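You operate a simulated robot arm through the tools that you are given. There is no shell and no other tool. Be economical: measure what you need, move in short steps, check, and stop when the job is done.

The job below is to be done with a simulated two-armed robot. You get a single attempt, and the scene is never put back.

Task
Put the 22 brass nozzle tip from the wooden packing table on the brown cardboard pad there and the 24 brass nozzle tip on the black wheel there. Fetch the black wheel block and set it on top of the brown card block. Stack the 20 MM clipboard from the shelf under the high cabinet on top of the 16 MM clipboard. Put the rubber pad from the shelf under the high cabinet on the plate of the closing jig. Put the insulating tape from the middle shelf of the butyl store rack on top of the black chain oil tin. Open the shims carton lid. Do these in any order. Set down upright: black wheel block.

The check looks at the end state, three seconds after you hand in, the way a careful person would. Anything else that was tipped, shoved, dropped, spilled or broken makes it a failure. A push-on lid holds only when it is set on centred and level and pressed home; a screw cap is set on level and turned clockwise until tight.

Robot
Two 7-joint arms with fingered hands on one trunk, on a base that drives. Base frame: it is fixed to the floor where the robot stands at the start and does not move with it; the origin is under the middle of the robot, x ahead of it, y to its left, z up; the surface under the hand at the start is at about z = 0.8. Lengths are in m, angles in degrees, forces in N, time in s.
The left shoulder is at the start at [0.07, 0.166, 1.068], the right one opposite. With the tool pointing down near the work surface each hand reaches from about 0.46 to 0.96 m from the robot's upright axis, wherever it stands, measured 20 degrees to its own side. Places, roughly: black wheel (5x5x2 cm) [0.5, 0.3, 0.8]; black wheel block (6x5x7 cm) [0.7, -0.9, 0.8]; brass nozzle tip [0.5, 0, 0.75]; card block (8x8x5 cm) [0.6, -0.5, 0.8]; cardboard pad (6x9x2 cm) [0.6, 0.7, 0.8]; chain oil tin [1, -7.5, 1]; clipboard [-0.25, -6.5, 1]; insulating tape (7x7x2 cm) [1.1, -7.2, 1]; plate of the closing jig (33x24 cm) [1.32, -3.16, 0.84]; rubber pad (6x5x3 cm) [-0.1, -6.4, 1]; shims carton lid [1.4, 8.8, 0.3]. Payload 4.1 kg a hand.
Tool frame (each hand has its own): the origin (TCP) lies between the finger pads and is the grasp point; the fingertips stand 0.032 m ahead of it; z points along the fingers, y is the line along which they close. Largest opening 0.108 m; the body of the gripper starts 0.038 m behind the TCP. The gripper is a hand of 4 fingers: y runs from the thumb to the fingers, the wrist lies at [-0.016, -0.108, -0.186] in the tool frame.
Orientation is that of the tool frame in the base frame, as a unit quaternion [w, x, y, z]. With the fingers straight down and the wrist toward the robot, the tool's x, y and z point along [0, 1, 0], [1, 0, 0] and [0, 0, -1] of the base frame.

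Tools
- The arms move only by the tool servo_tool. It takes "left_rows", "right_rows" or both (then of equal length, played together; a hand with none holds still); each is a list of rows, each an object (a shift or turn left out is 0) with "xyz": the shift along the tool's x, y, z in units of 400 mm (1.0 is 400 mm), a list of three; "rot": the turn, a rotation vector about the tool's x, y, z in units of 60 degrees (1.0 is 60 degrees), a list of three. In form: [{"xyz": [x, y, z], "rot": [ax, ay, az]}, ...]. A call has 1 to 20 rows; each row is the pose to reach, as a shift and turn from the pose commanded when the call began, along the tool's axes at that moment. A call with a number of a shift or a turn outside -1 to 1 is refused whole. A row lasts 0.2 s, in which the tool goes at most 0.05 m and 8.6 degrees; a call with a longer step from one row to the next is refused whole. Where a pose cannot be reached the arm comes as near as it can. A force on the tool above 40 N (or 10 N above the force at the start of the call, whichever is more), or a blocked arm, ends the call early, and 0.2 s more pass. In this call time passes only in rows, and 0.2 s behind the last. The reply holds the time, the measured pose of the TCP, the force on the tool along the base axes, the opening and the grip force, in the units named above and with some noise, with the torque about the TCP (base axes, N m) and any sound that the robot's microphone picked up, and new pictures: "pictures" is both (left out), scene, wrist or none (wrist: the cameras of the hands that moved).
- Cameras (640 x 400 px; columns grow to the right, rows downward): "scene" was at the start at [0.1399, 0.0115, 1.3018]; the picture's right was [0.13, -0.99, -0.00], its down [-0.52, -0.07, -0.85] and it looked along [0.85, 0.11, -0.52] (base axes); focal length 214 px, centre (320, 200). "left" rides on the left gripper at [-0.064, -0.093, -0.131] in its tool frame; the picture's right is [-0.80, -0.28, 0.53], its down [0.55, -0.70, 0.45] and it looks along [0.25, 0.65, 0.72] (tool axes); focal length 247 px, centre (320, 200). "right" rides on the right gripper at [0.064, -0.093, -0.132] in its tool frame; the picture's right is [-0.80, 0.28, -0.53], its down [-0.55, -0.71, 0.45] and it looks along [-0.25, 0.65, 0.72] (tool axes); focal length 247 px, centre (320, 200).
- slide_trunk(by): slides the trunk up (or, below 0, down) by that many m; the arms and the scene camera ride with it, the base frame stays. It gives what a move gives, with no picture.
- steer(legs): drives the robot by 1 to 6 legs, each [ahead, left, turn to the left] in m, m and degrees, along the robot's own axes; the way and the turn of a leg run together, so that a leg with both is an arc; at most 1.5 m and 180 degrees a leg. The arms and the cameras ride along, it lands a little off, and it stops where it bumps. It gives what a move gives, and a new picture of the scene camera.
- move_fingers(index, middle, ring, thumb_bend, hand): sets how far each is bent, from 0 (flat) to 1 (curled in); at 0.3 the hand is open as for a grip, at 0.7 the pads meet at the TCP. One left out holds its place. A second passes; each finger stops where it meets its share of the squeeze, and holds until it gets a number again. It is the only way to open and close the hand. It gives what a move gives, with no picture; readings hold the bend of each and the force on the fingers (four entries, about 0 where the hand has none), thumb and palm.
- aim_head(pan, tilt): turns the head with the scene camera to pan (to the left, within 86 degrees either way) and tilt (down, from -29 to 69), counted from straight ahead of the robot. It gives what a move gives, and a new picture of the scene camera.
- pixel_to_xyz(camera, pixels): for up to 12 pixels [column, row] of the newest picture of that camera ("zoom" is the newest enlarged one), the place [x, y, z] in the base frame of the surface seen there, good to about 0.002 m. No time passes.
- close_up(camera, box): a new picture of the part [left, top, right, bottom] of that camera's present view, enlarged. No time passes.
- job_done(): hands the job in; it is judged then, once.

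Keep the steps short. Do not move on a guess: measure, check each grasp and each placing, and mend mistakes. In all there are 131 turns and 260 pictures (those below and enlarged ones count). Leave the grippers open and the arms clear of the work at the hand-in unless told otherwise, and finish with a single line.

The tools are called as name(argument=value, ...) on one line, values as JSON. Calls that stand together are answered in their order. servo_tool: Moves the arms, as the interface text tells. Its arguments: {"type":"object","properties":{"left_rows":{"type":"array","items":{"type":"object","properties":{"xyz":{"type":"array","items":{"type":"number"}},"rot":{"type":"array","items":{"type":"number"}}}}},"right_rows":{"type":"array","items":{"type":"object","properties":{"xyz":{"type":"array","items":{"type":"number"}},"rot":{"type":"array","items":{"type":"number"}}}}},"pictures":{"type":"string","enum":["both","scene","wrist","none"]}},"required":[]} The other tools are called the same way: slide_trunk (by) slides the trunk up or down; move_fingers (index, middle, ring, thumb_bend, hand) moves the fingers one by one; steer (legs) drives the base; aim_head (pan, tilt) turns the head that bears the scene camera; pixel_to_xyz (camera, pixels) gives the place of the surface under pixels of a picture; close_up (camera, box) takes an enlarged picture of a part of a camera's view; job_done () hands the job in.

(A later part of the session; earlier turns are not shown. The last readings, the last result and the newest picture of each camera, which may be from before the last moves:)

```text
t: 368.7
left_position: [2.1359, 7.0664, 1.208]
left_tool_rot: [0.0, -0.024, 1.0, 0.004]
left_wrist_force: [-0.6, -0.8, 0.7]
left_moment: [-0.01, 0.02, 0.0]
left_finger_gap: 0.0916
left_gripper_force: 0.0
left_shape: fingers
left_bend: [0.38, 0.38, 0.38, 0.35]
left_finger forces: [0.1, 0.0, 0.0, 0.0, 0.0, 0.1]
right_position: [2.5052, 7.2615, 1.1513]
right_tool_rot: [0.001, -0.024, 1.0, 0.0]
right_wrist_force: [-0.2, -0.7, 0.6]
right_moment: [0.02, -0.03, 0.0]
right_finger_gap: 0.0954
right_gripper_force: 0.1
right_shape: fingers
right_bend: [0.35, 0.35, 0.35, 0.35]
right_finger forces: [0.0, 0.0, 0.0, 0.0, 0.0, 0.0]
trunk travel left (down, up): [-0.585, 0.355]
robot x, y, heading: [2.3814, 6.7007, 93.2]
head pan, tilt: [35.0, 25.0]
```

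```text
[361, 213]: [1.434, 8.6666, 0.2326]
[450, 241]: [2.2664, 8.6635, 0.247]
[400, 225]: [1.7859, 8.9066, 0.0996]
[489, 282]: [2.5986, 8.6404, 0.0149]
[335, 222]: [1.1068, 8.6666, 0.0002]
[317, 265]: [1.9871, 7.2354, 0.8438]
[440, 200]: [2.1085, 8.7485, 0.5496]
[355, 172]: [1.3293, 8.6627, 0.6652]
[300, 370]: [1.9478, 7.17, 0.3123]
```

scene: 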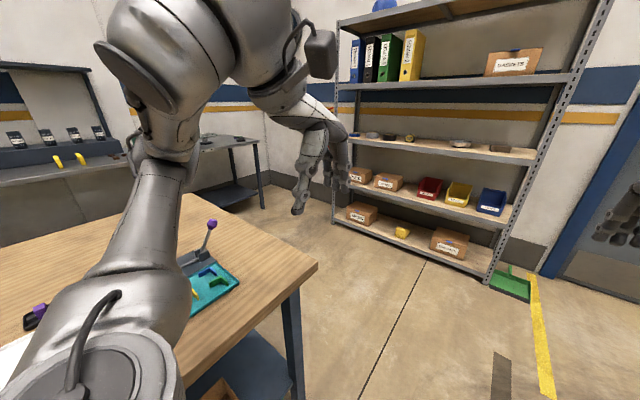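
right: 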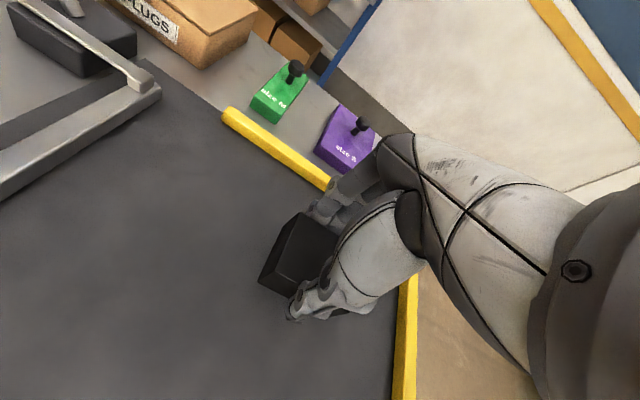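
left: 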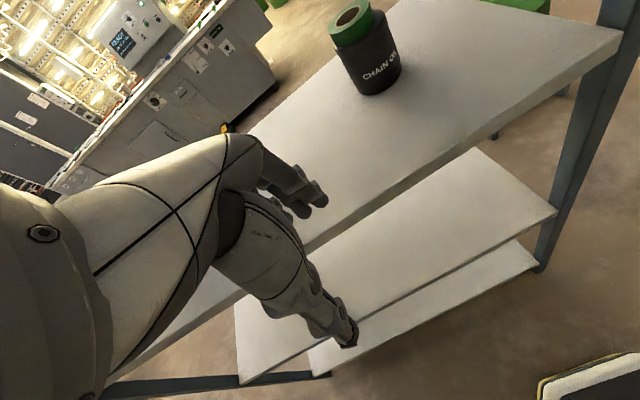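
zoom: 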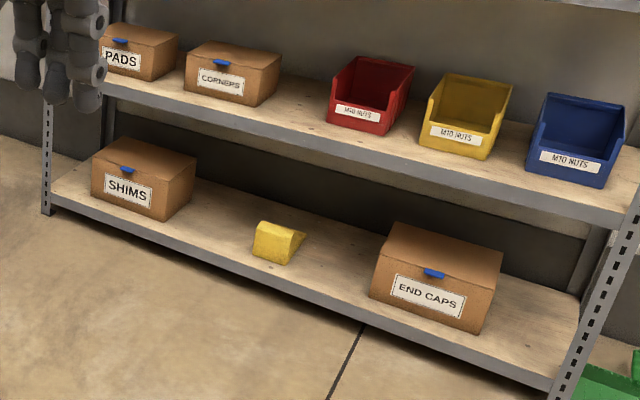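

The SHIMS carton is bottom-left at about (1.43, 8.67), lid with a blue tab at front. I'll drive around the table to about (1.6,7.9).

steer(legs=[[0.1, -0.05, -3.2], [1.08, 0, 0], [0, 0.72, 0]])

aim_head(pan=5, tilt=50)

```text
t: 378.5
left_position: [1.4881, 8.2575, 1.2092]
left_tool_rot: [0.002, 0.005, 1.0, 0.004]
left_wrist_force: [-0.2, -0.1, -0.2]
left_moment: [-0.01, -0.03, 0.0]
left_finger_gap: 0.0917
left_gripper_force: 0.2
left_shape: fingers
left_bend: [0.38, 0.38, 0.38, 0.35]
left_finger forces: [0.0, 0.0, 0.1, 0.0, 0.0, 0.0]
right_position: [1.8691, 8.4305, 1.1505]
right_tool_rot: [0.002, 0.007, 1.0, 0.001]
right_wrist_force: [-0.1, 0.5, 0.1]
right_moment: [0.03, 0.0, 0.01]
right_finger_gap: 0.0956
right_gripper_force: 0.1
right_shape: fingers
right_bend: [0.35, 0.35, 0.35, 0.35]
right_finger forces: [0.0, 0.1, 0.0, 0.1, 0.0, 0.0]
trunk travel left (down, up): [-0.585, 0.355]
robot x, y, heading: [1.7085, 7.8773, 89.6]
head pan, tilt: [35.0, 25.0]
```

scene: 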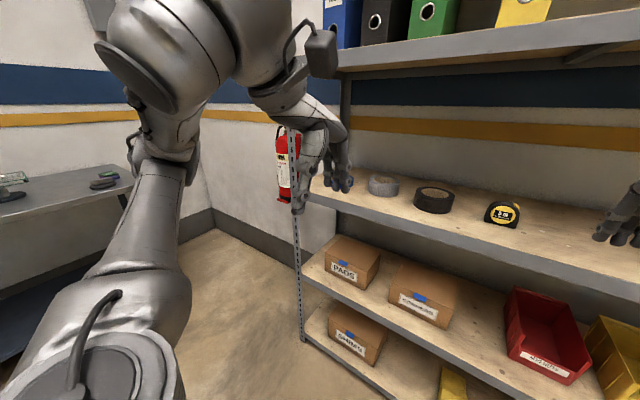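

```text
t: 379.5
left_position: [1.4873, 8.257, 1.2097]
left_tool_rot: [0.001, 0.004, 1.0, 0.004]
left_wrist_force: [0.2, -0.8, 0.1]
left_moment: [-0.01, 0.0, 0.0]
left_finger_gap: 0.0915
left_gripper_force: 0.0
left_shape: fingers
left_bend: [0.38, 0.38, 0.38, 0.35]
left_finger forces: [0.0, 0.0, 0.0, 0.1, 0.0, 0.0]
right_position: [1.8696, 8.4313, 1.1511]
right_tool_rot: [0.001, 0.006, 1.0, 0.001]
right_wrist_force: [0.3, 0.7, 0.0]
right_moment: [0.0, -0.03, 0.02]
right_finger_gap: 0.0952
right_gripper_force: 0.1
right_shape: fingers
right_bend: [0.35, 0.35, 0.35, 0.35]
right_finger forces: [0.1, 0.0, 0.1, 0.1, 0.1, 0.0]
trunk travel left (down, up): [-0.585, 0.355]
robot x, y, heading: [1.7127, 7.8769, 89.6]
head pan, tilt: [5.0, 50.0]
```

scene: 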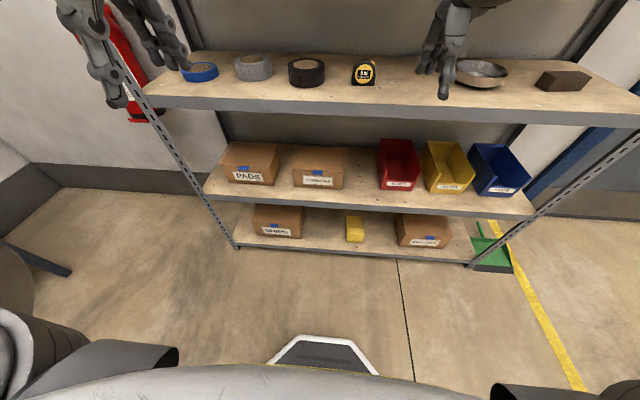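

I'll pull the right hand back and lower the trunk 0.5 m.

servo_tool(right_rows=[{"xyz": [0, -0.08, 0]}, {"xyz": [0, -0.16, 0]}, {"xyz": [0, -0.2, 0]}], pictures="none")

slide_trunk(by=-0.5)

aim_head(pan=15, tilt=32)

close_up(camera="scene", box=[240, 140, 400, 260])

```text
t: 380.3
left_position: [1.4893, 8.2574, 1.2089]
left_tool_rot: [0.001, 0.004, 1.0, 0.004]
left_wrist_force: [0.2, -0.4, -0.3]
left_moment: [0.01, -0.02, -0.02]
left_finger_gap: 0.0916
left_gripper_force: 0.0
left_shape: fingers
left_bend: [0.38, 0.38, 0.38, 0.35]
left_finger forces: [0.0, 0.0, 0.0, 0.0, 0.0, 0.0]
right_position: [1.8686, 8.3498, 1.1509]
right_tool_rot: [0.001, 0.006, 1.0, 0.001]
right_wrist_force: [0.1, 0.4, 0.2]
right_moment: [-0.01, -0.02, 0.02]
right_finger_gap: 0.0954
right_gripper_force: 0.0
right_shape: fingers
right_bend: [0.35, 0.35, 0.35, 0.35]
right_finger forces: [0.0, 0.0, 0.0, 0.1, 0.1, 0.0]
trunk travel left (down, up): [-0.585, 0.355]
robot x, y, heading: [1.7089, 7.8763, 90.1]
head pan, tilt: [5.0, 50.0]
```

```text
refused: -0.5 is not a number from -0.4 to 0.4
```

```text
t: 381.1
left_position: [1.4881, 8.2566, 1.2095]
left_tool_rot: [0.0, 0.004, 1.0, 0.004]
left_wrist_force: [0.2, -0.5, 0.6]
left_moment: [-0.02, 0.02, 0.0]
left_finger_gap: 0.0915
left_gripper_force: 0.0
left_shape: fingers
left_bend: [0.38, 0.38, 0.38, 0.35]
left_finger forces: [0.0, 0.0, 0.0, 0.0, 0.1, 0.1]
right_position: [1.8674, 8.3508, 1.1514]
right_tool_rot: [0.001, 0.006, 1.0, 0.001]
right_wrist_force: [-0.7, -0.3, -0.2]
right_moment: [-0.02, -0.02, 0.0]
right_finger_gap: 0.0954
right_gripper_force: 0.1
right_shape: fingers
right_bend: [0.35, 0.35, 0.35, 0.35]
right_finger forces: [0.0, 0.0, 0.1, 0.0, 0.1, 0.1]
trunk travel left (down, up): [-0.585, 0.355]
robot x, y, heading: [1.711, 7.8754, 89.5]
head pan, tilt: [15.0, 32.0]
```

scene: 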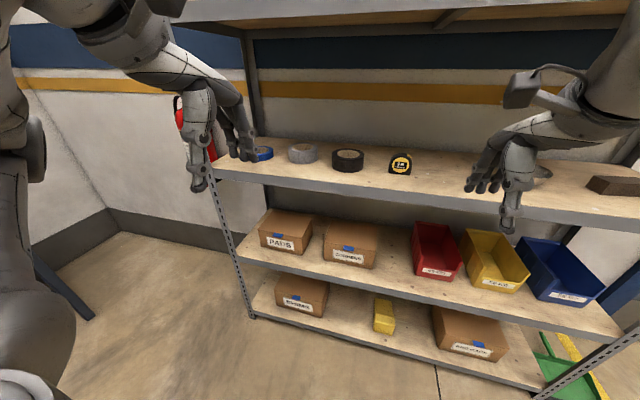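

```text
3.33 times, centred on (320, 200) of scene
```

zoom: 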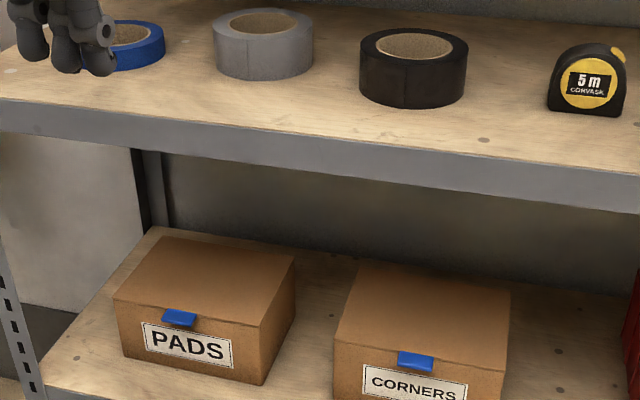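

slide_trunk(by=-0.3)

slide_trunk(by=-0.22)

aim_head(pan=20, tilt=32)

close_up(camera="scene", box=[260, 140, 400, 260])

```text
t: 384.1
left_position: [1.4893, 8.2557, 0.9088]
left_tool_rot: [0.002, 0.005, 1.0, 0.004]
left_wrist_force: [0.4, 0.8, -0.9]
left_moment: [0.01, -0.01, 0.02]
left_finger_gap: 0.0916
left_gripper_force: 0.0
left_shape: fingers
left_bend: [0.38, 0.38, 0.38, 0.35]
left_finger forces: [0.0, 0.1, 0.1, 0.0, 0.0, 0.1]
right_position: [1.8702, 8.3499, 0.85]
right_tool_rot: [0.001, 0.006, 1.0, 0.002]
right_wrist_force: [-1.2, 0.1, 1.0]
right_moment: [0.01, 0.02, -0.05]
right_finger_gap: 0.0956
right_gripper_force: 0.0
right_shape: fingers
right_bend: [0.35, 0.35, 0.35, 0.35]
right_finger forces: [0.0, 0.1, 0.0, 0.0, 0.0, 0.0]
trunk travel left (down, up): [-0.285, 0.655]
robot x, y, heading: [1.7085, 7.8744, 89.7]
head pan, tilt: [15.0, 32.0]
```

```text
t: 386.4
left_position: [1.4887, 8.2586, 0.6885]
left_tool_rot: [0.0, 0.004, 1.0, 0.005]
left_wrist_force: [-0.2, 0.5, 0.4]
left_moment: [0.0, 0.0, 0.02]
left_finger_gap: 0.0913
left_gripper_force: 0.1
left_shape: fingers
left_bend: [0.38, 0.38, 0.38, 0.35]
left_finger forces: [0.0, 0.1, 0.0, 0.0, 0.1, 0.0]
right_position: [1.8684, 8.3504, 0.63]
right_tool_rot: [0.0, 0.006, 1.0, 0.001]
right_wrist_force: [1.1, -0.8, -0.7]
right_moment: [0.03, -0.03, 0.0]
right_finger_gap: 0.0952
right_gripper_force: 0.1
right_shape: fingers
right_bend: [0.35, 0.35, 0.35, 0.35]
right_finger forces: [0.0, 0.1, 0.0, 0.0, 0.0, 0.0]
trunk travel left (down, up): [-0.065, 0.875]
robot x, y, heading: [1.7091, 7.8749, 89.7]
head pan, tilt: [15.0, 32.0]
```

```text
t: 387.1
left_position: [1.4879, 8.257, 0.6887]
left_tool_rot: [0.001, 0.005, 1.0, 0.004]
left_wrist_force: [0.2, 0.2, 0.2]
left_moment: [0.03, 0.01, 0.01]
left_finger_gap: 0.0915
left_gripper_force: 0.1
left_shape: fingers
left_bend: [0.38, 0.38, 0.38, 0.35]
left_finger forces: [0.0, 0.0, 0.0, 0.1, 0.0, 0.0]
right_position: [1.8693, 8.3499, 0.6301]
right_tool_rot: [0.001, 0.006, 1.0, 0.001]
right_wrist_force: [0.4, 0.0, 0.1]
right_moment: [0.03, 0.0, 0.03]
right_finger_gap: 0.0955
right_gripper_force: 0.1
right_shape: fingers
right_bend: [0.35, 0.35, 0.35, 0.35]
right_finger forces: [0.1, 0.1, 0.1, 0.0, 0.0, 0.0]
trunk travel left (down, up): [-0.065, 0.875]
robot x, y, heading: [1.7088, 7.8769, 89.6]
head pan, tilt: [20.0, 32.0]
```

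scene: 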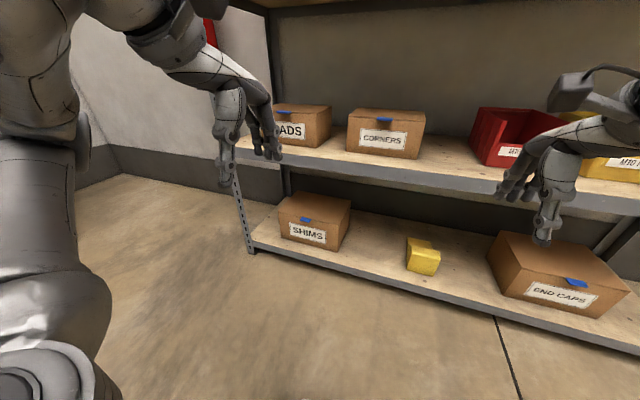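

```text
3.33 times, centred on (330, 200) of scene
```

zoom: 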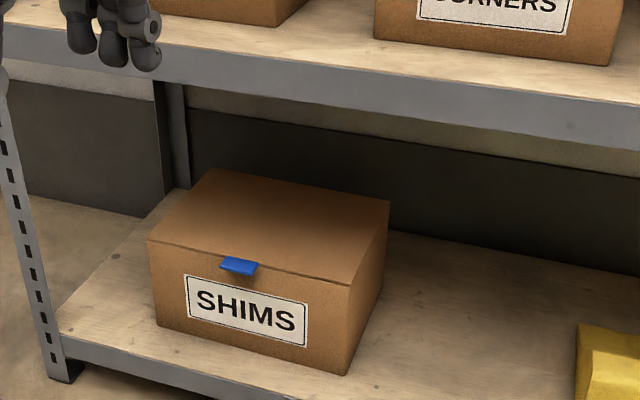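

close_up(camera="scene", box=[275, 185, 355, 255])

pixel_to_xyz(camera="zoom", pixels=[[250, 275], [232, 262], [288, 272], [240, 255], [262, 265], [60, 160], [500, 305], [590, 150], [190, 40], [80, 250], [350, 200]])

pixel_to_xyz(camera="scene", pixels=[[380, 168], [380, 178], [300, 258], [250, 230], [345, 270]])

```text
5.71 times, centred on (315, 220) of scene
```

zoom: 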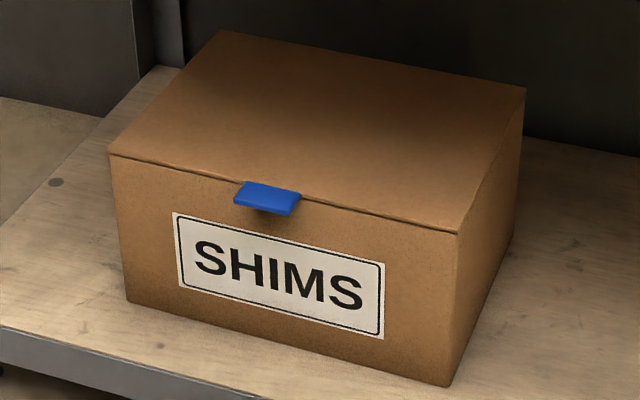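

```text
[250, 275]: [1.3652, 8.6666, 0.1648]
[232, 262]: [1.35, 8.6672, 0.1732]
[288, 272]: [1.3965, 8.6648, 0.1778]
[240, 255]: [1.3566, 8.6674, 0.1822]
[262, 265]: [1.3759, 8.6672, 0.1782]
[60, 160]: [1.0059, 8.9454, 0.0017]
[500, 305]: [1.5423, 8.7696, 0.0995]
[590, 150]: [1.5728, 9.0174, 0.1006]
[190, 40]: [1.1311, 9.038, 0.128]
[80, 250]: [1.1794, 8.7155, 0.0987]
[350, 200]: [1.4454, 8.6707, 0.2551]
```

```text
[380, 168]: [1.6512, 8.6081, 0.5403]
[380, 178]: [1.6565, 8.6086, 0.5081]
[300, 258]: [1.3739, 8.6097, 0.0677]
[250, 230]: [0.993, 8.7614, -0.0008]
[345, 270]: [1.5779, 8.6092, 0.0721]
```

pixel_to_xyz(camera="zoom", pixels=[[248, 186], [296, 196], [238, 199], [288, 210], [265, 192], [262, 204], [115, 152], [455, 228], [520, 92], [225, 36], [330, 130]])

```text
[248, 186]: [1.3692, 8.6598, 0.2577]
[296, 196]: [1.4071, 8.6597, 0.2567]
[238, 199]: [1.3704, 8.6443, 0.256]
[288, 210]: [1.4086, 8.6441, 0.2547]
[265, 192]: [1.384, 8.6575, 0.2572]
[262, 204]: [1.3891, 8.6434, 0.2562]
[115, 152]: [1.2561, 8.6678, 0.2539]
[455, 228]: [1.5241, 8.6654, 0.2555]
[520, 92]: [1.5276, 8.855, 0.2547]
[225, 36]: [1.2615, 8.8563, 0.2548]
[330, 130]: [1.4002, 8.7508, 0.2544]
```

The tab sticks forward 2.4 cm from the lid (x 1.368–1.410, y 8.643–8.667, z about 0.256). The lid is 19 cm deep, with the shelf lip above at z 0.508. I'll close the left hand into a compact beak and turn it so the fingers point forward, then push the tab up from below.

move_fingers(hand="left", index=0.7, middle=0.7, ring=0.7, thumb_bend=0.7)

servo_tool(left_rows=[{"xyz": [0, 0, 0.05], "rot": [-0.0722, 0.0722, 0.0722]}, {"xyz": [0, 0, 0.1], "rot": [-0.1444, 0.1444, 0.1444]}, {"xyz": [0, 0, 0.15], "rot": [-0.2166, 0.2166, 0.2166]}, {"xyz": [0, 0, 0.2], "rot": [-0.2888, 0.2888, 0.2888]}, {"xyz": [0, 0, 0.25], "rot": [-0.361, 0.361, 0.361]}, {"xyz": [0, 0, 0.3], "rot": [-0.4332, 0.4332, 0.4332]}, {"xyz": [0, 0, 0.35], "rot": [-0.5054, 0.5054, 0.5054]}, {"xyz": [0, 0, 0.4], "rot": [-0.577, 0.577, 0.577]}], pictures="scene")

```text
t: 388.1
left_position: [1.4896, 8.2573, 0.6896]
left_tool_rot: [0.001, 0.004, 1.0, 0.004]
left_wrist_force: [-0.6, 0.6, -0.5]
left_moment: [0.02, -0.01, -0.02]
left_finger_gap: 0.0037
left_gripper_force: 0.0
left_shape: fingers
left_bend: [0.7, 0.7, 0.7, 0.7]
left_finger forces: [0.1, 0.1, 0.0, 0.0, 0.1, 0.0]
right_position: [1.8692, 8.3497, 0.6302]
right_tool_rot: [0.0, 0.006, 1.0, 0.001]
right_wrist_force: [0.8, 0.6, 1.0]
right_moment: [0.01, -0.01, -0.02]
right_finger_gap: 0.0954
right_gripper_force: 0.0
right_shape: fingers
right_bend: [0.35, 0.35, 0.35, 0.35]
right_finger forces: [0.0, 0.1, 0.0, 0.0, 0.0, 0.0]
trunk travel left (down, up): [-0.065, 0.875]
robot x, y, heading: [1.7116, 7.8776, 89.9]
head pan, tilt: [20.0, 32.0]
```

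```text
t: 389.9
left_position: [1.4626, 8.4378, 0.6159]
left_tool_rot: [-0.285, 0.288, 0.866, 0.292]
left_wrist_force: [0.2, -0.6, 0.0]
left_moment: [0.01, 0.03, -0.02]
left_finger_gap: 0.0031
left_gripper_force: 0.1
left_shape: fingers
left_bend: [0.7, 0.7, 0.7, 0.7]
left_finger forces: [0.0, 0.0, 0.0, 0.1, 0.0, 0.1]
left hand out of reach, approached as far as the arm can: row 1, 2, 3, 4, 5, 6, 7, 8
right_position: [1.8681, 8.3489, 0.6303]
right_tool_rot: [0.001, 0.005, 1.0, 0.001]
right_wrist_force: [-0.6, -1.3, -0.1]
right_moment: [0.04, -0.02, 0.01]
right_finger_gap: 0.0957
right_gripper_force: 0.0
right_shape: fingers
right_bend: [0.35, 0.35, 0.35, 0.35]
right_finger forces: [0.1, 0.0, 0.0, 0.1, 0.0, 0.0]
trunk travel left (down, up): [-0.065, 0.875]
robot x, y, heading: [1.7165, 7.8761, 89.8]
head pan, tilt: [20.0, 32.0]
```

scene: 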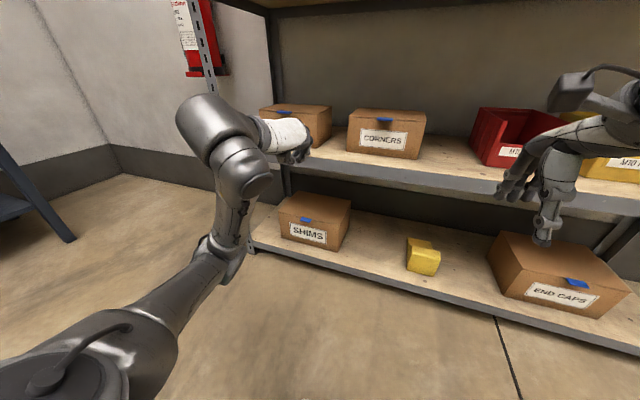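

Halfway in orientation. Completing the turn in place.

servo_tool(left_rows=[{"rot": [-0.0722, 0.0722, 0.0722]}, {"rot": [-0.1444, 0.1444, 0.1444]}, {"rot": [-0.2166, 0.2166, 0.2166]}, {"rot": [-0.2888, 0.2888, 0.2888]}, {"rot": [-0.361, 0.361, 0.361]}, {"rot": [-0.4332, 0.4332, 0.4332]}, {"rot": [-0.5054, 0.5054, 0.5054]}, {"rot": [-0.577, 0.577, 0.577]}], pictures="scene")

```text
t: 391.7
left_position: [1.4607, 8.4557, 0.6074]
left_tool_rot: [-0.5, 0.499, 0.495, 0.506]
left_wrist_force: [0.0, -0.3, 0.1]
left_moment: [-0.01, 0.03, 0.01]
left_finger_gap: 0.0032
left_gripper_force: 0.0
left_shape: fingers
left_bend: [0.7, 0.7, 0.7, 0.7]
left_finger forces: [0.1, 0.0, 0.0, 0.1, 0.1, 0.0]
left hand out of reach, approached as far as the arm can: row 1, 2, 3, 4, 5, 6, 7, 8
right_position: [1.8684, 8.3504, 0.6301]
right_tool_rot: [0.0, 0.006, 1.0, 0.001]
right_wrist_force: [-0.5, -0.4, 0.0]
right_moment: [-0.01, 0.03, -0.03]
right_finger_gap: 0.0955
right_gripper_force: 0.0
right_shape: fingers
right_bend: [0.35, 0.35, 0.35, 0.35]
right_finger forces: [0.0, 0.0, 0.0, 0.0, 0.1, 0.0]
trunk travel left (down, up): [-0.065, 0.875]
robot x, y, heading: [1.7091, 7.8787, 89.6]
head pan, tilt: [20.0, 32.0]
```

scene: 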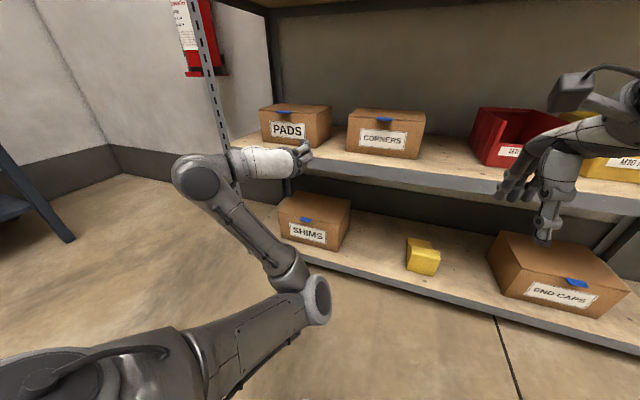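

Orientation is right (fingers forward, wrist left). Now I'll lower in front of the carton, below tab height.

servo_tool(left_rows=[{"xyz": [-0.1, -0.03, 0]}, {"xyz": [-0.2, -0.06, 0.02]}, {"xyz": [-0.3, -0.09, 0.04]}, {"xyz": [-0.4, -0.12, 0.05]}, {"xyz": [-0.5, -0.15, 0.06]}, {"xyz": [-0.6, -0.18, 0.07]}, {"xyz": [-0.7, -0.18, 0.08]}, {"xyz": [-0.8, -0.18, 0.08]}, {"xyz": [-0.9, -0.18, 0.08]}, {"xyz": [-0.99, -0.18, 0.08]}], pictures="both")

close_up(camera="scene", box=[200, 150, 400, 290])

```text
t: 393.9
left_position: [1.3875, 8.4906, 0.212]
left_tool_rot: [-0.5, 0.498, 0.497, 0.504]
left_wrist_force: [1.1, 0.3, -0.2]
left_moment: [0.0, 0.01, 0.02]
left_finger_gap: 0.0034
left_gripper_force: 0.0
left_shape: fingers
left_bend: [0.7, 0.7, 0.7, 0.7]
left_finger forces: [0.0, 0.0, 0.0, 0.1, 0.0, 0.0]
right_position: [1.8682, 8.351, 0.6302]
right_tool_rot: [0.001, 0.006, 1.0, 0.001]
right_wrist_force: [-0.5, -0.3, -0.6]
right_moment: [-0.01, -0.01, -0.03]
right_finger_gap: 0.0955
right_gripper_force: 0.1
right_shape: fingers
right_bend: [0.35, 0.35, 0.35, 0.35]
right_finger forces: [0.0, 0.0, 0.1, 0.1, 0.0, 0.0]
trunk travel left (down, up): [-0.065, 0.875]
robot x, y, heading: [1.7144, 7.8776, 90.0]
head pan, tilt: [20.0, 32.0]
```

scene: 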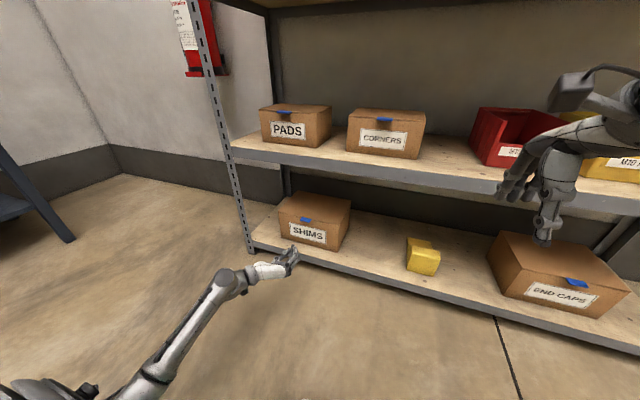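
left: 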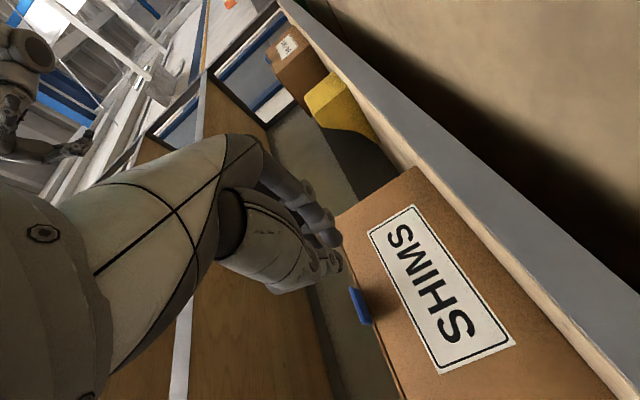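

```text
2.86 times, centred on (300, 220) of scene
```

zoom: 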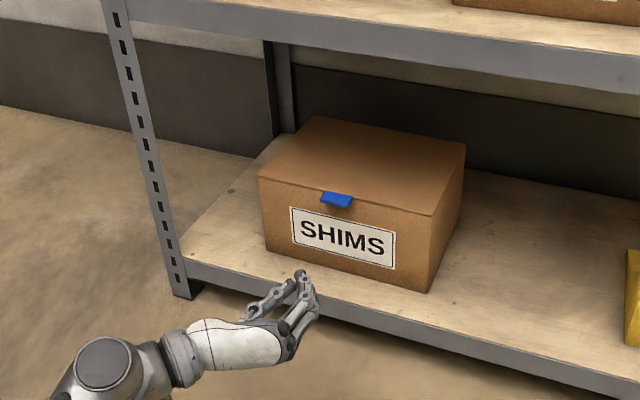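

The beak points at the carton front. Measuring the fingertips' actual extent.

pixel_to_xyz(camera="zoom", pixels=[[300, 274], [302, 285], [312, 302], [296, 292], [285, 300], [318, 318], [275, 290], [300, 320]])

```text
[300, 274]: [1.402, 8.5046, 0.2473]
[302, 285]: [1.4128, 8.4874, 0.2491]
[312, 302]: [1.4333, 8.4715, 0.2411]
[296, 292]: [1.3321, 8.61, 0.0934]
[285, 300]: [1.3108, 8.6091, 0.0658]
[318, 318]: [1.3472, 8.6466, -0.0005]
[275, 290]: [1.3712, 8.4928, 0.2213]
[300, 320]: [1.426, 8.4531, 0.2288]
```

Top finger is at z 0.248, tip y about 8.51. I'll lower 17 mm, shift left 14 mm, then go forward under the tab to tip y of about 8.657.

servo_tool(left_rows=[{"xyz": [-0.045, -0.035, 0]}, {"xyz": [-0.045, -0.035, 0.1]}, {"xyz": [-0.045, -0.035, 0.2]}, {"xyz": [-0.045, -0.035, 0.29]}, {"xyz": [-0.045, -0.035, 0.34]}, {"xyz": [-0.045, -0.035, 0.365]}], pictures="both")

close_up(camera="scene", box=[240, 170, 380, 270])

```text
t: 395.3
left_position: [1.3748, 8.638, 0.1947]
left_tool_rot: [-0.5, 0.499, 0.496, 0.505]
left_wrist_force: [0.7, -1.7, 0.3]
left_moment: [0.03, -0.03, 0.0]
left_finger_gap: 0.0032
left_gripper_force: 0.5
left_shape: fingers
left_bend: [0.7, 0.7, 0.7, 0.7]
left_finger forces: [0.1, 0.1, 0.1, 0.1, 0.8, 0.0]
right_position: [1.8693, 8.3503, 0.631]
right_tool_rot: [0.002, 0.007, 1.0, 0.001]
right_wrist_force: [0.0, -1.0, -0.1]
right_moment: [-0.01, -0.01, 0.02]
right_finger_gap: 0.0956
right_gripper_force: 0.0
right_shape: fingers
right_bend: [0.35, 0.35, 0.35, 0.35]
right_finger forces: [0.0, 0.0, 0.0, 0.1, 0.1, 0.0]
trunk travel left (down, up): [-0.065, 0.875]
robot x, y, heading: [1.709, 7.8744, 90.0]
head pan, tilt: [20.0, 32.0]
```

scene: 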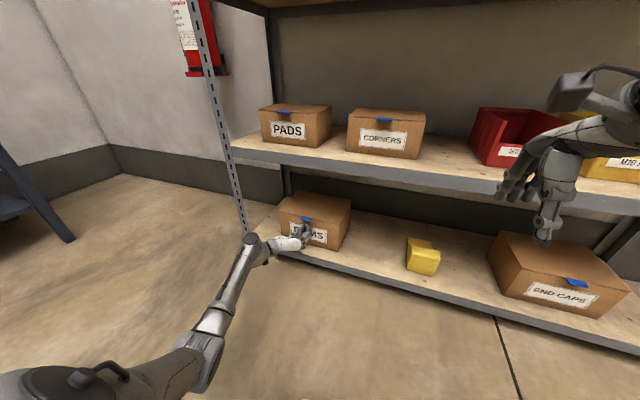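
left: 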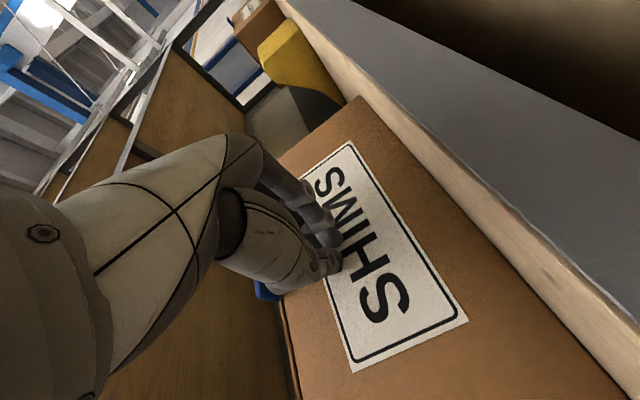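

```text
4.00 times, centred on (310, 220) of scene
```

zoom: 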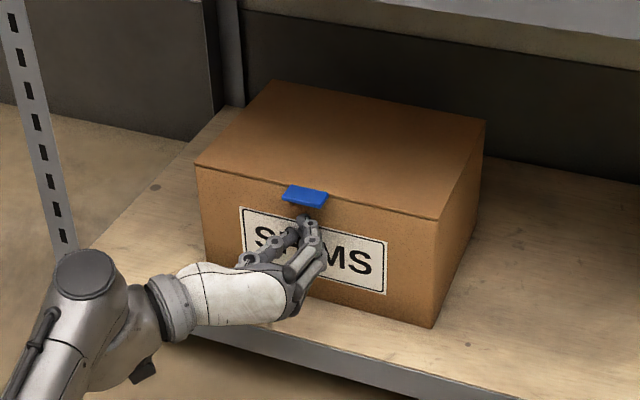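

The tip is right under the tab. To keep only the uppermost finger forward as it lifts, I'll back off 2 cm, curl middle and ring, and see which finger stays on top.

servo_tool(left_rows=[{"xyz": [0, 0, -0.06]}], pictures="none")

move_fingers(hand="left", index=0.6, middle=1.0, ring=1.0, thumb_bend=0.4)

close_up(camera="scene", box=[250, 190, 350, 260])

close_up(camera="left", box=[160, 120, 480, 320])

```text
t: 395.7
left_position: [1.3766, 8.613, 0.1951]
left_tool_rot: [-0.499, 0.499, 0.497, 0.505]
left_wrist_force: [0.6, 0.6, 0.4]
left_moment: [0.0, 0.01, 0.04]
left_finger_gap: 0.0031
left_gripper_force: 0.0
left_shape: fingers
left_bend: [0.7, 0.7, 0.7, 0.7]
left_finger forces: [0.1, 0.0, 0.1, 0.1, 0.0, 0.0]
right_position: [1.8695, 8.3496, 0.6306]
right_tool_rot: [0.001, 0.007, 1.0, 0.001]
right_wrist_force: [1.1, -0.2, 1.0]
right_moment: [0.03, 0.03, 0.01]
right_finger_gap: 0.0955
right_gripper_force: 0.0
right_shape: fingers
right_bend: [0.35, 0.35, 0.35, 0.35]
right_finger forces: [0.0, 0.0, 0.0, 0.0, 0.0, 0.1]
trunk travel left (down, up): [-0.065, 0.875]
robot x, y, heading: [1.7122, 7.8776, 89.8]
head pan, tilt: [20.0, 32.0]
```

```text
t: 396.7
left_position: [1.3779, 8.6133, 0.1937]
left_tool_rot: [-0.499, 0.499, 0.497, 0.506]
left_wrist_force: [-0.6, -0.8, 0.6]
left_moment: [0.03, -0.01, -0.01]
left_finger_gap: 0.0553
left_gripper_force: 0.1
left_shape: fingers
left_bend: [0.6, 1.0, 1.0, 0.4]
left_finger forces: [0.0, 0.1, 0.0, 0.0, 0.0, 0.1]
right_position: [1.8688, 8.3506, 0.6311]
right_tool_rot: [0.001, 0.005, 1.0, 0.002]
right_wrist_force: [-0.4, 0.3, -0.4]
right_moment: [0.01, -0.02, 0.0]
right_finger_gap: 0.0952
right_gripper_force: 0.0
right_shape: fingers
right_bend: [0.35, 0.35, 0.35, 0.35]
right_finger forces: [0.0, 0.0, 0.0, 0.0, 0.1, 0.1]
trunk travel left (down, up): [-0.065, 0.875]
robot x, y, heading: [1.7121, 7.8742, 89.8]
head pan, tilt: [20.0, 32.0]
```

```text
5.71 times, centred on (300, 225) of scene
```

zoom: 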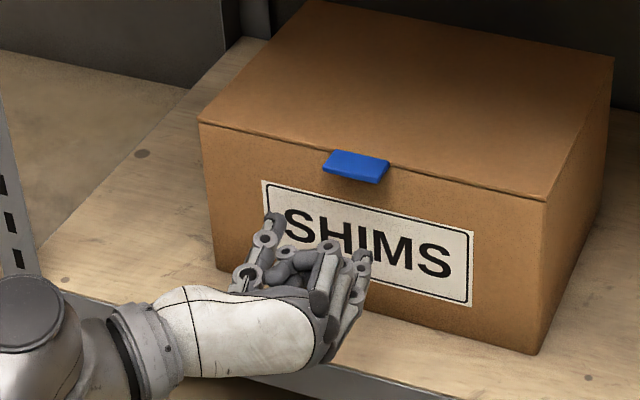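

```text
2.00 times, centred on (320, 220) of left
```

zoom: 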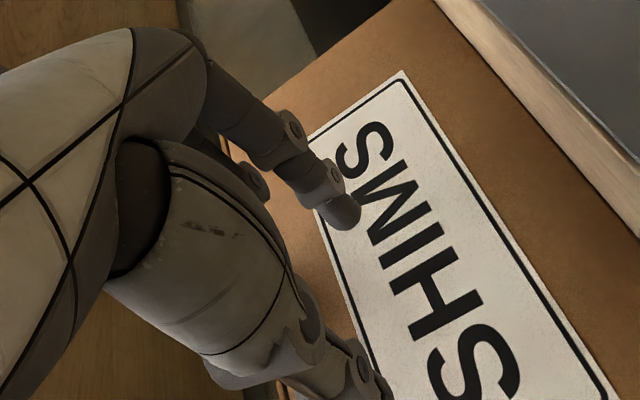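

Index is the bottom finger, ring the top. I'll swap: extend ring, curl index and middle.

move_fingers(hand="left", index=1.0, middle=1.0, ring=0.58, thumb_bend=0.3)

close_up(camera="scene", box=[250, 190, 350, 260])

pixel_to_xyz(camera="zoom", pixels=[[330, 240], [340, 235], [345, 230], [350, 240], [355, 250], [335, 255], [320, 270], [270, 220]])

```text
t: 397.7
left_position: [1.3764, 8.612, 0.1935]
left_tool_rot: [-0.499, 0.499, 0.497, 0.504]
left_wrist_force: [-0.2, 0.4, -0.4]
left_moment: [0.01, -0.01, -0.02]
left_finger_gap: 0.0709
left_gripper_force: 0.1
left_shape: fingers
left_bend: [1.0, 1.0, 0.57, 0.3]
left_finger forces: [0.0, 0.1, 0.0, 0.1, 0.0, 0.0]
right_position: [1.8694, 8.3498, 0.6304]
right_tool_rot: [0.001, 0.006, 1.0, 0.001]
right_wrist_force: [-0.3, -0.2, -0.3]
right_moment: [-0.03, 0.02, -0.01]
right_finger_gap: 0.0953
right_gripper_force: 0.0
right_shape: fingers
right_bend: [0.35, 0.35, 0.35, 0.35]
right_finger forces: [0.0, 0.0, 0.0, 0.1, 0.0, 0.0]
trunk travel left (down, up): [-0.065, 0.875]
robot x, y, heading: [1.7132, 7.8721, 89.8]
head pan, tilt: [20.0, 32.0]
```

```text
5.71 times, centred on (300, 225) of scene
```

zoom: 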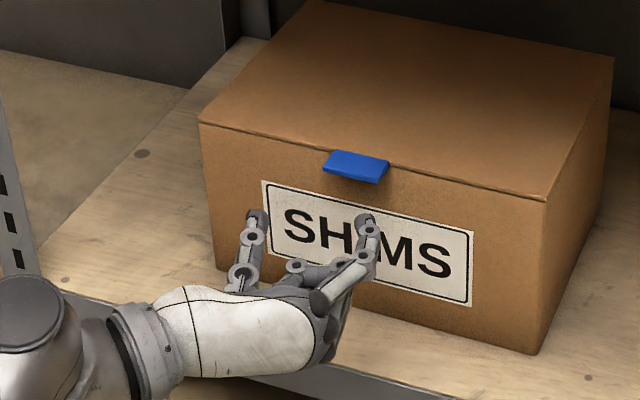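

```text
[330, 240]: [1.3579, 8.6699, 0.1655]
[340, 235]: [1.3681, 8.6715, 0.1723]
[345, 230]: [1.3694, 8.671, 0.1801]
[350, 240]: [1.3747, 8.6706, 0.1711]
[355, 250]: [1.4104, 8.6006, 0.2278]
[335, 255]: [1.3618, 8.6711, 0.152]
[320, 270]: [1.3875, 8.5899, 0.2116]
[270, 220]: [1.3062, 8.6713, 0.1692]
```

move_fingers(hand="left", thumb_bend=0.9)

close_up(camera="scene", box=[250, 190, 350, 260])

pixel_to_xyz(camera="zoom", pixels=[[364, 216], [370, 222], [368, 235], [375, 228], [358, 225], [372, 250]])

```text
t: 398.7
left_position: [1.3767, 8.6122, 0.1939]
left_tool_rot: [-0.5, 0.498, 0.496, 0.506]
left_wrist_force: [0.0, 0.5, 0.7]
left_moment: [0.02, -0.03, 0.01]
left_finger_gap: 0.0412
left_gripper_force: 0.1
left_shape: fingers
left_bend: [1.0, 1.0, 0.57, 0.85]
left_finger forces: [0.0, 0.0, 0.1, 0.1, 0.0, 0.0]
right_position: [1.8689, 8.3506, 0.6307]
right_tool_rot: [0.001, 0.006, 1.0, 0.002]
right_wrist_force: [-0.6, 0.4, -0.8]
right_moment: [-0.01, -0.02, -0.02]
right_finger_gap: 0.0955
right_gripper_force: 0.1
right_shape: fingers
right_bend: [0.35, 0.35, 0.35, 0.35]
right_finger forces: [0.1, 0.0, 0.0, 0.0, 0.1, 0.0]
trunk travel left (down, up): [-0.065, 0.875]
robot x, y, heading: [1.7093, 7.8735, 89.7]
head pan, tilt: [20.0, 32.0]
```

```text
5.71 times, centred on (300, 225) of scene
```

zoom: 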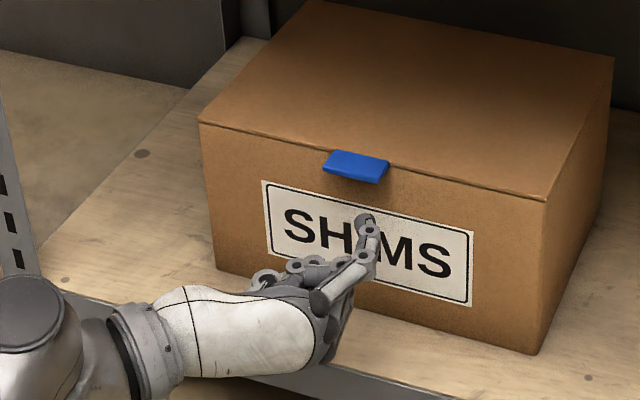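

```text
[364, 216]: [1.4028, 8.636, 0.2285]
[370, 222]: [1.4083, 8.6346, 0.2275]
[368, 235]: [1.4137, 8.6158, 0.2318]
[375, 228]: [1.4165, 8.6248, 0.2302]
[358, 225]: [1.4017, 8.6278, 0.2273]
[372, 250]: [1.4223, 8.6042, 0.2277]
```

A single pointing finger now: tip at (1.404, 8.64), top z 0.23. I'll move under the tab centre and lift along the lid's arc to about 30°.

servo_tool(left_rows=[{"xyz": [0, -0.037, 0]}, {"xyz": [0, -0.037, 0.04]}, {"xyz": [0.04, -0.037, 0.043]}, {"xyz": [0.09, -0.037, 0.048]}, {"xyz": [0.1375, -0.037, 0.055]}, {"xyz": [0.18, -0.037, 0.08]}, {"xyz": [0.22, -0.037, 0.1075]}, {"xyz": [0.26, -0.037, 0.126]}, {"xyz": [0.3, -0.037, 0.145]}], pictures="scene")

close_up(camera="scene", box=[240, 160, 380, 260])

```text
t: 400.7
left_position: [1.362, 8.673, 0.316]
left_tool_rot: [-0.499, 0.499, 0.497, 0.505]
left_wrist_force: [-0.9, 0.6, -0.6]
left_moment: [0.04, 0.0, -0.01]
left_finger_gap: 0.0408
left_gripper_force: 0.2
left_shape: fingers
left_bend: [1.0, 1.0, 0.57, 0.85]
left_finger forces: [0.1, 0.0, 0.0, 0.0, 0.0, 0.1]
right_position: [1.8677, 8.3498, 0.6299]
right_tool_rot: [0.001, 0.006, 1.0, 0.001]
right_wrist_force: [-0.1, 0.4, 0.0]
right_moment: [0.03, 0.0, 0.02]
right_finger_gap: 0.0956
right_gripper_force: 0.0
right_shape: fingers
right_bend: [0.35, 0.35, 0.35, 0.35]
right_finger forces: [0.1, 0.1, 0.1, 0.0, 0.0, 0.1]
trunk travel left (down, up): [-0.065, 0.875]
robot x, y, heading: [1.7116, 7.8713, 89.6]
head pan, tilt: [20.0, 32.0]
```

scene: 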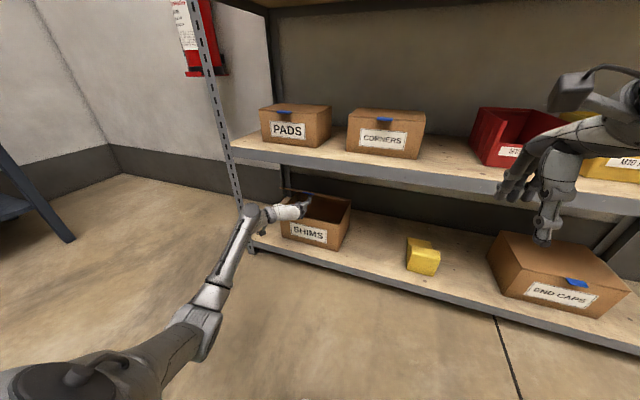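

```text
4.00 times, centred on (310, 210) of scene
```

zoom: 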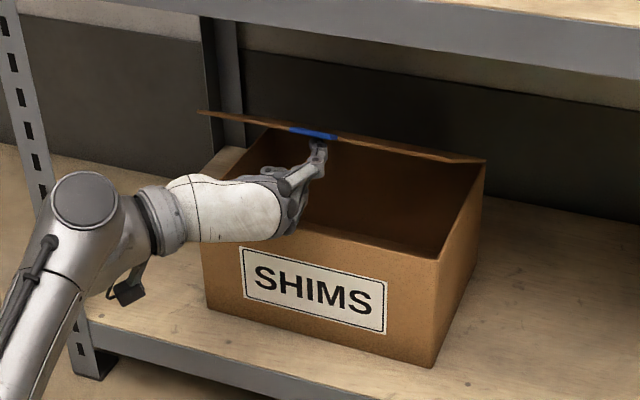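

The lid is opening and the finger is under the tab. I'll continue the arc, a bit higher for wrist-camera clearance, pushing the lid toward vertical.

servo_tool(left_rows=[{"xyz": [0.05, 0, 0.04]}, {"xyz": [0.1, 0, 0.08]}, {"xyz": [0.14, 0, 0.13]}, {"xyz": [0.17, 0, 0.19]}, {"xyz": [0.175, 0, 0.25]}, {"xyz": [0.175, 0, 0.31]}, {"xyz": [0.175, 0, 0.37]}], pictures="scene")

close_up(camera="scene", box=[240, 160, 380, 260])

```text
t: 402.3
left_position: [1.3628, 8.8185, 0.3869]
left_tool_rot: [-0.498, 0.499, 0.497, 0.505]
left_wrist_force: [-0.5, 0.6, -0.4]
left_moment: [0.0, 0.01, 0.0]
left_finger_gap: 0.0409
left_gripper_force: 0.0
left_shape: fingers
left_bend: [1.0, 1.0, 0.57, 0.85]
left_finger forces: [0.0, 0.1, 0.1, 0.0, 0.0, 0.0]
right_position: [1.8679, 8.3497, 0.6293]
right_tool_rot: [0.001, 0.006, 1.0, 0.001]
right_wrist_force: [-0.2, 0.0, -0.1]
right_moment: [0.02, -0.04, -0.01]
right_finger_gap: 0.0955
right_gripper_force: 0.0
right_shape: fingers
right_bend: [0.35, 0.35, 0.35, 0.35]
right_finger forces: [0.0, 0.1, 0.0, 0.0, 0.0, 0.1]
trunk travel left (down, up): [-0.065, 0.875]
robot x, y, heading: [1.7127, 7.8773, 89.5]
head pan, tilt: [20.0, 32.0]
```

scene: 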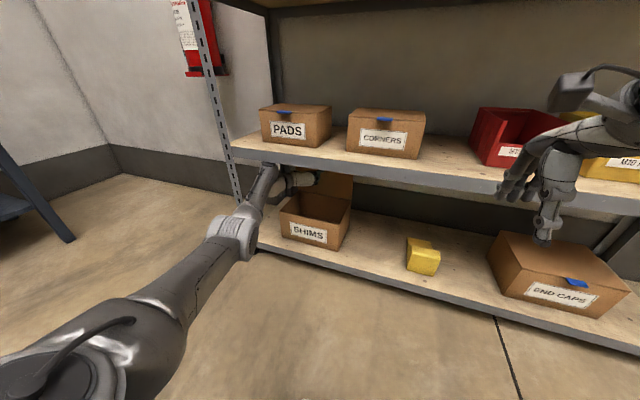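

```text
4.00 times, centred on (310, 210) of scene
```

zoom: 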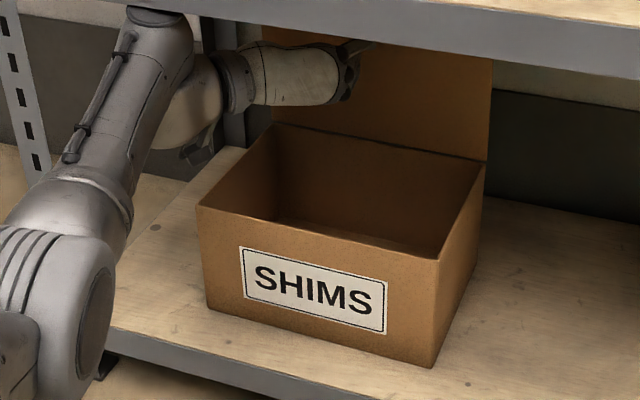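

The lid is near vertical. I'll push 3 cm further so it stays open past vertical.

servo_tool(left_rows=[{"xyz": [0, 0, 0.03]}, {"xyz": [0, 0, 0.06]}, {"xyz": [0, 0, 0.085]}], pictures="none")

close_up(camera="scene", box=[240, 160, 380, 260])

pixel_to_xyz(camera="zoom", pixels=[[480, 70], [475, 140], [430, 70], [430, 130]])

```text
t: 403.1
left_position: [1.3633, 8.8254, 0.388]
left_tool_rot: [-0.5, 0.499, 0.497, 0.504]
left_wrist_force: [-1.1, -1.3, 0.0]
left_moment: [0.0, 0.01, 0.01]
left_finger_gap: 0.0411
left_gripper_force: 0.1
left_shape: fingers
left_bend: [1.0, 1.0, 0.57, 0.85]
left_finger forces: [0.1, 0.0, 0.1, 0.1, 0.0, 0.0]
left hand out of reach, approached as far as the arm can: row 1, 2, 3
right_position: [1.8682, 8.3504, 0.6314]
right_tool_rot: [0.001, 0.007, 1.0, 0.0]
right_wrist_force: [0.8, -0.2, -1.2]
right_moment: [-0.04, 0.01, 0.0]
right_finger_gap: 0.0955
right_gripper_force: 0.1
right_shape: fingers
right_bend: [0.35, 0.35, 0.35, 0.35]
right_finger forces: [0.0, 0.0, 0.1, 0.0, 0.1, 0.1]
trunk travel left (down, up): [-0.065, 0.875]
robot x, y, heading: [1.7117, 7.8722, 89.7]
head pan, tilt: [20.0, 32.0]
```

```text
4.00 times, centred on (310, 210) of scene
```

zoom: 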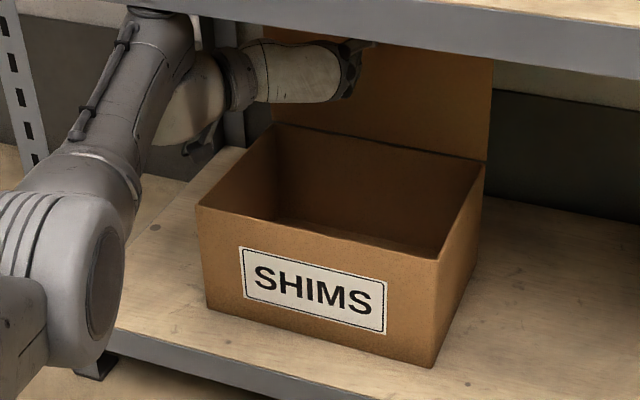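

```text
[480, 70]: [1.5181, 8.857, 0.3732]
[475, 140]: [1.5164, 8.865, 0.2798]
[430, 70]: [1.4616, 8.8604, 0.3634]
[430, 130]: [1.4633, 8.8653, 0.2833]
```

The lid stands at about 85°. I'm at reach limit; checking forearm clearances before nudging the base 4 cm.

pixel_to_xyz(camera="zoom", pixels=[[160, 20], [140, 60], [110, 130], [60, 230], [185, 40], [20, 100], [100, 180], [300, 60]])

```text
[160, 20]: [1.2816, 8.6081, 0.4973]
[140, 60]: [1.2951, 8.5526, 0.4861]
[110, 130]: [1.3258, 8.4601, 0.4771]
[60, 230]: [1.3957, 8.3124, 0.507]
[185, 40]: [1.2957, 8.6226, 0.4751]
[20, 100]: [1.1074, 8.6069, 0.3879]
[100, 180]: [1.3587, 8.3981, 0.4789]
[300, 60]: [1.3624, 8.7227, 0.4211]
```

The forearm is only 1 cm under the shelf lip. I'll lower the trunk 2 cm, then nudge forward 3.5 cm.

slide_trunk(by=-0.02)

steer(legs=[[0.035, 0, 0]])

close_up(camera="scene", box=[240, 160, 380, 260])

pixel_to_xyz(camera="zoom", pixels=[[470, 70], [470, 130], [430, 70], [430, 130]])

```text
t: 403.7
left_position: [1.3635, 8.8231, 0.3677]
left_tool_rot: [-0.499, 0.499, 0.497, 0.504]
left_wrist_force: [-0.9, 0.0, 0.6]
left_moment: [-0.02, 0.02, -0.01]
left_finger_gap: 0.041
left_gripper_force: 0.1
left_shape: fingers
left_bend: [1.0, 1.0, 0.57, 0.85]
left_finger forces: [0.0, 0.1, 0.0, 0.0, 0.0, 0.0]
right_position: [1.8687, 8.3501, 0.6117]
right_tool_rot: [0.001, 0.007, 1.0, 0.001]
right_wrist_force: [-0.9, 0.4, 0.0]
right_moment: [0.01, 0.0, -0.02]
right_finger_gap: 0.0955
right_gripper_force: 0.1
right_shape: fingers
right_bend: [0.35, 0.35, 0.35, 0.35]
right_finger forces: [0.0, 0.0, 0.0, 0.1, 0.0, 0.0]
trunk travel left (down, up): [-0.045, 0.895]
robot x, y, heading: [1.7135, 7.8729, 89.8]
head pan, tilt: [20.0, 32.0]
```

```text
t: 404.6
left_position: [1.3634, 8.8595, 0.3675]
left_tool_rot: [-0.499, 0.499, 0.497, 0.504]
left_wrist_force: [0.0, 0.5, 0.7]
left_moment: [0.02, 0.01, -0.01]
left_finger_gap: 0.041
left_gripper_force: 0.1
left_shape: fingers
left_bend: [1.0, 1.0, 0.57, 0.85]
left_finger forces: [0.0, 0.1, 0.1, 0.0, 0.1, 0.1]
right_position: [1.8691, 8.3855, 0.6094]
right_tool_rot: [0.0, 0.006, 1.0, 0.001]
right_wrist_force: [-1.1, 0.8, -0.4]
right_moment: [0.0, -0.03, -0.01]
right_finger_gap: 0.0952
right_gripper_force: 0.1
right_shape: fingers
right_bend: [0.35, 0.35, 0.35, 0.35]
right_finger forces: [0.0, 0.0, 0.0, 0.1, 0.1, 0.0]
trunk travel left (down, up): [-0.045, 0.895]
robot x, y, heading: [1.7105, 7.9133, 89.7]
head pan, tilt: [20.0, 32.0]
```

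scene: 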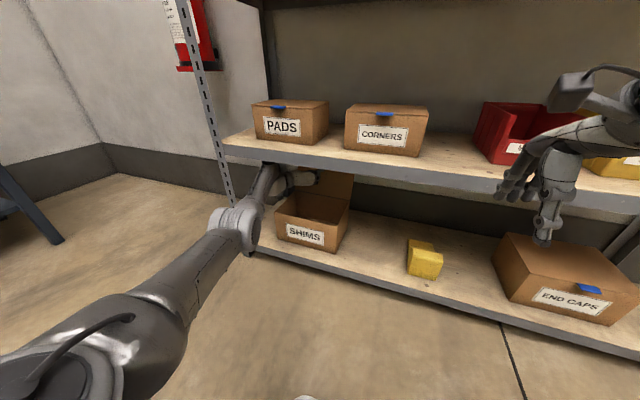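

```text
4.00 times, centred on (310, 210) of scene
```

zoom: 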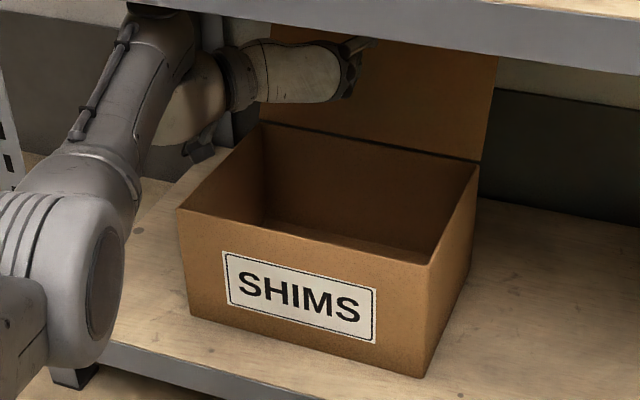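

```text
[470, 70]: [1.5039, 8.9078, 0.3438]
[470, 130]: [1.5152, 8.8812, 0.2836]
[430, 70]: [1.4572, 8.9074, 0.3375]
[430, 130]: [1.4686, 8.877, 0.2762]
```

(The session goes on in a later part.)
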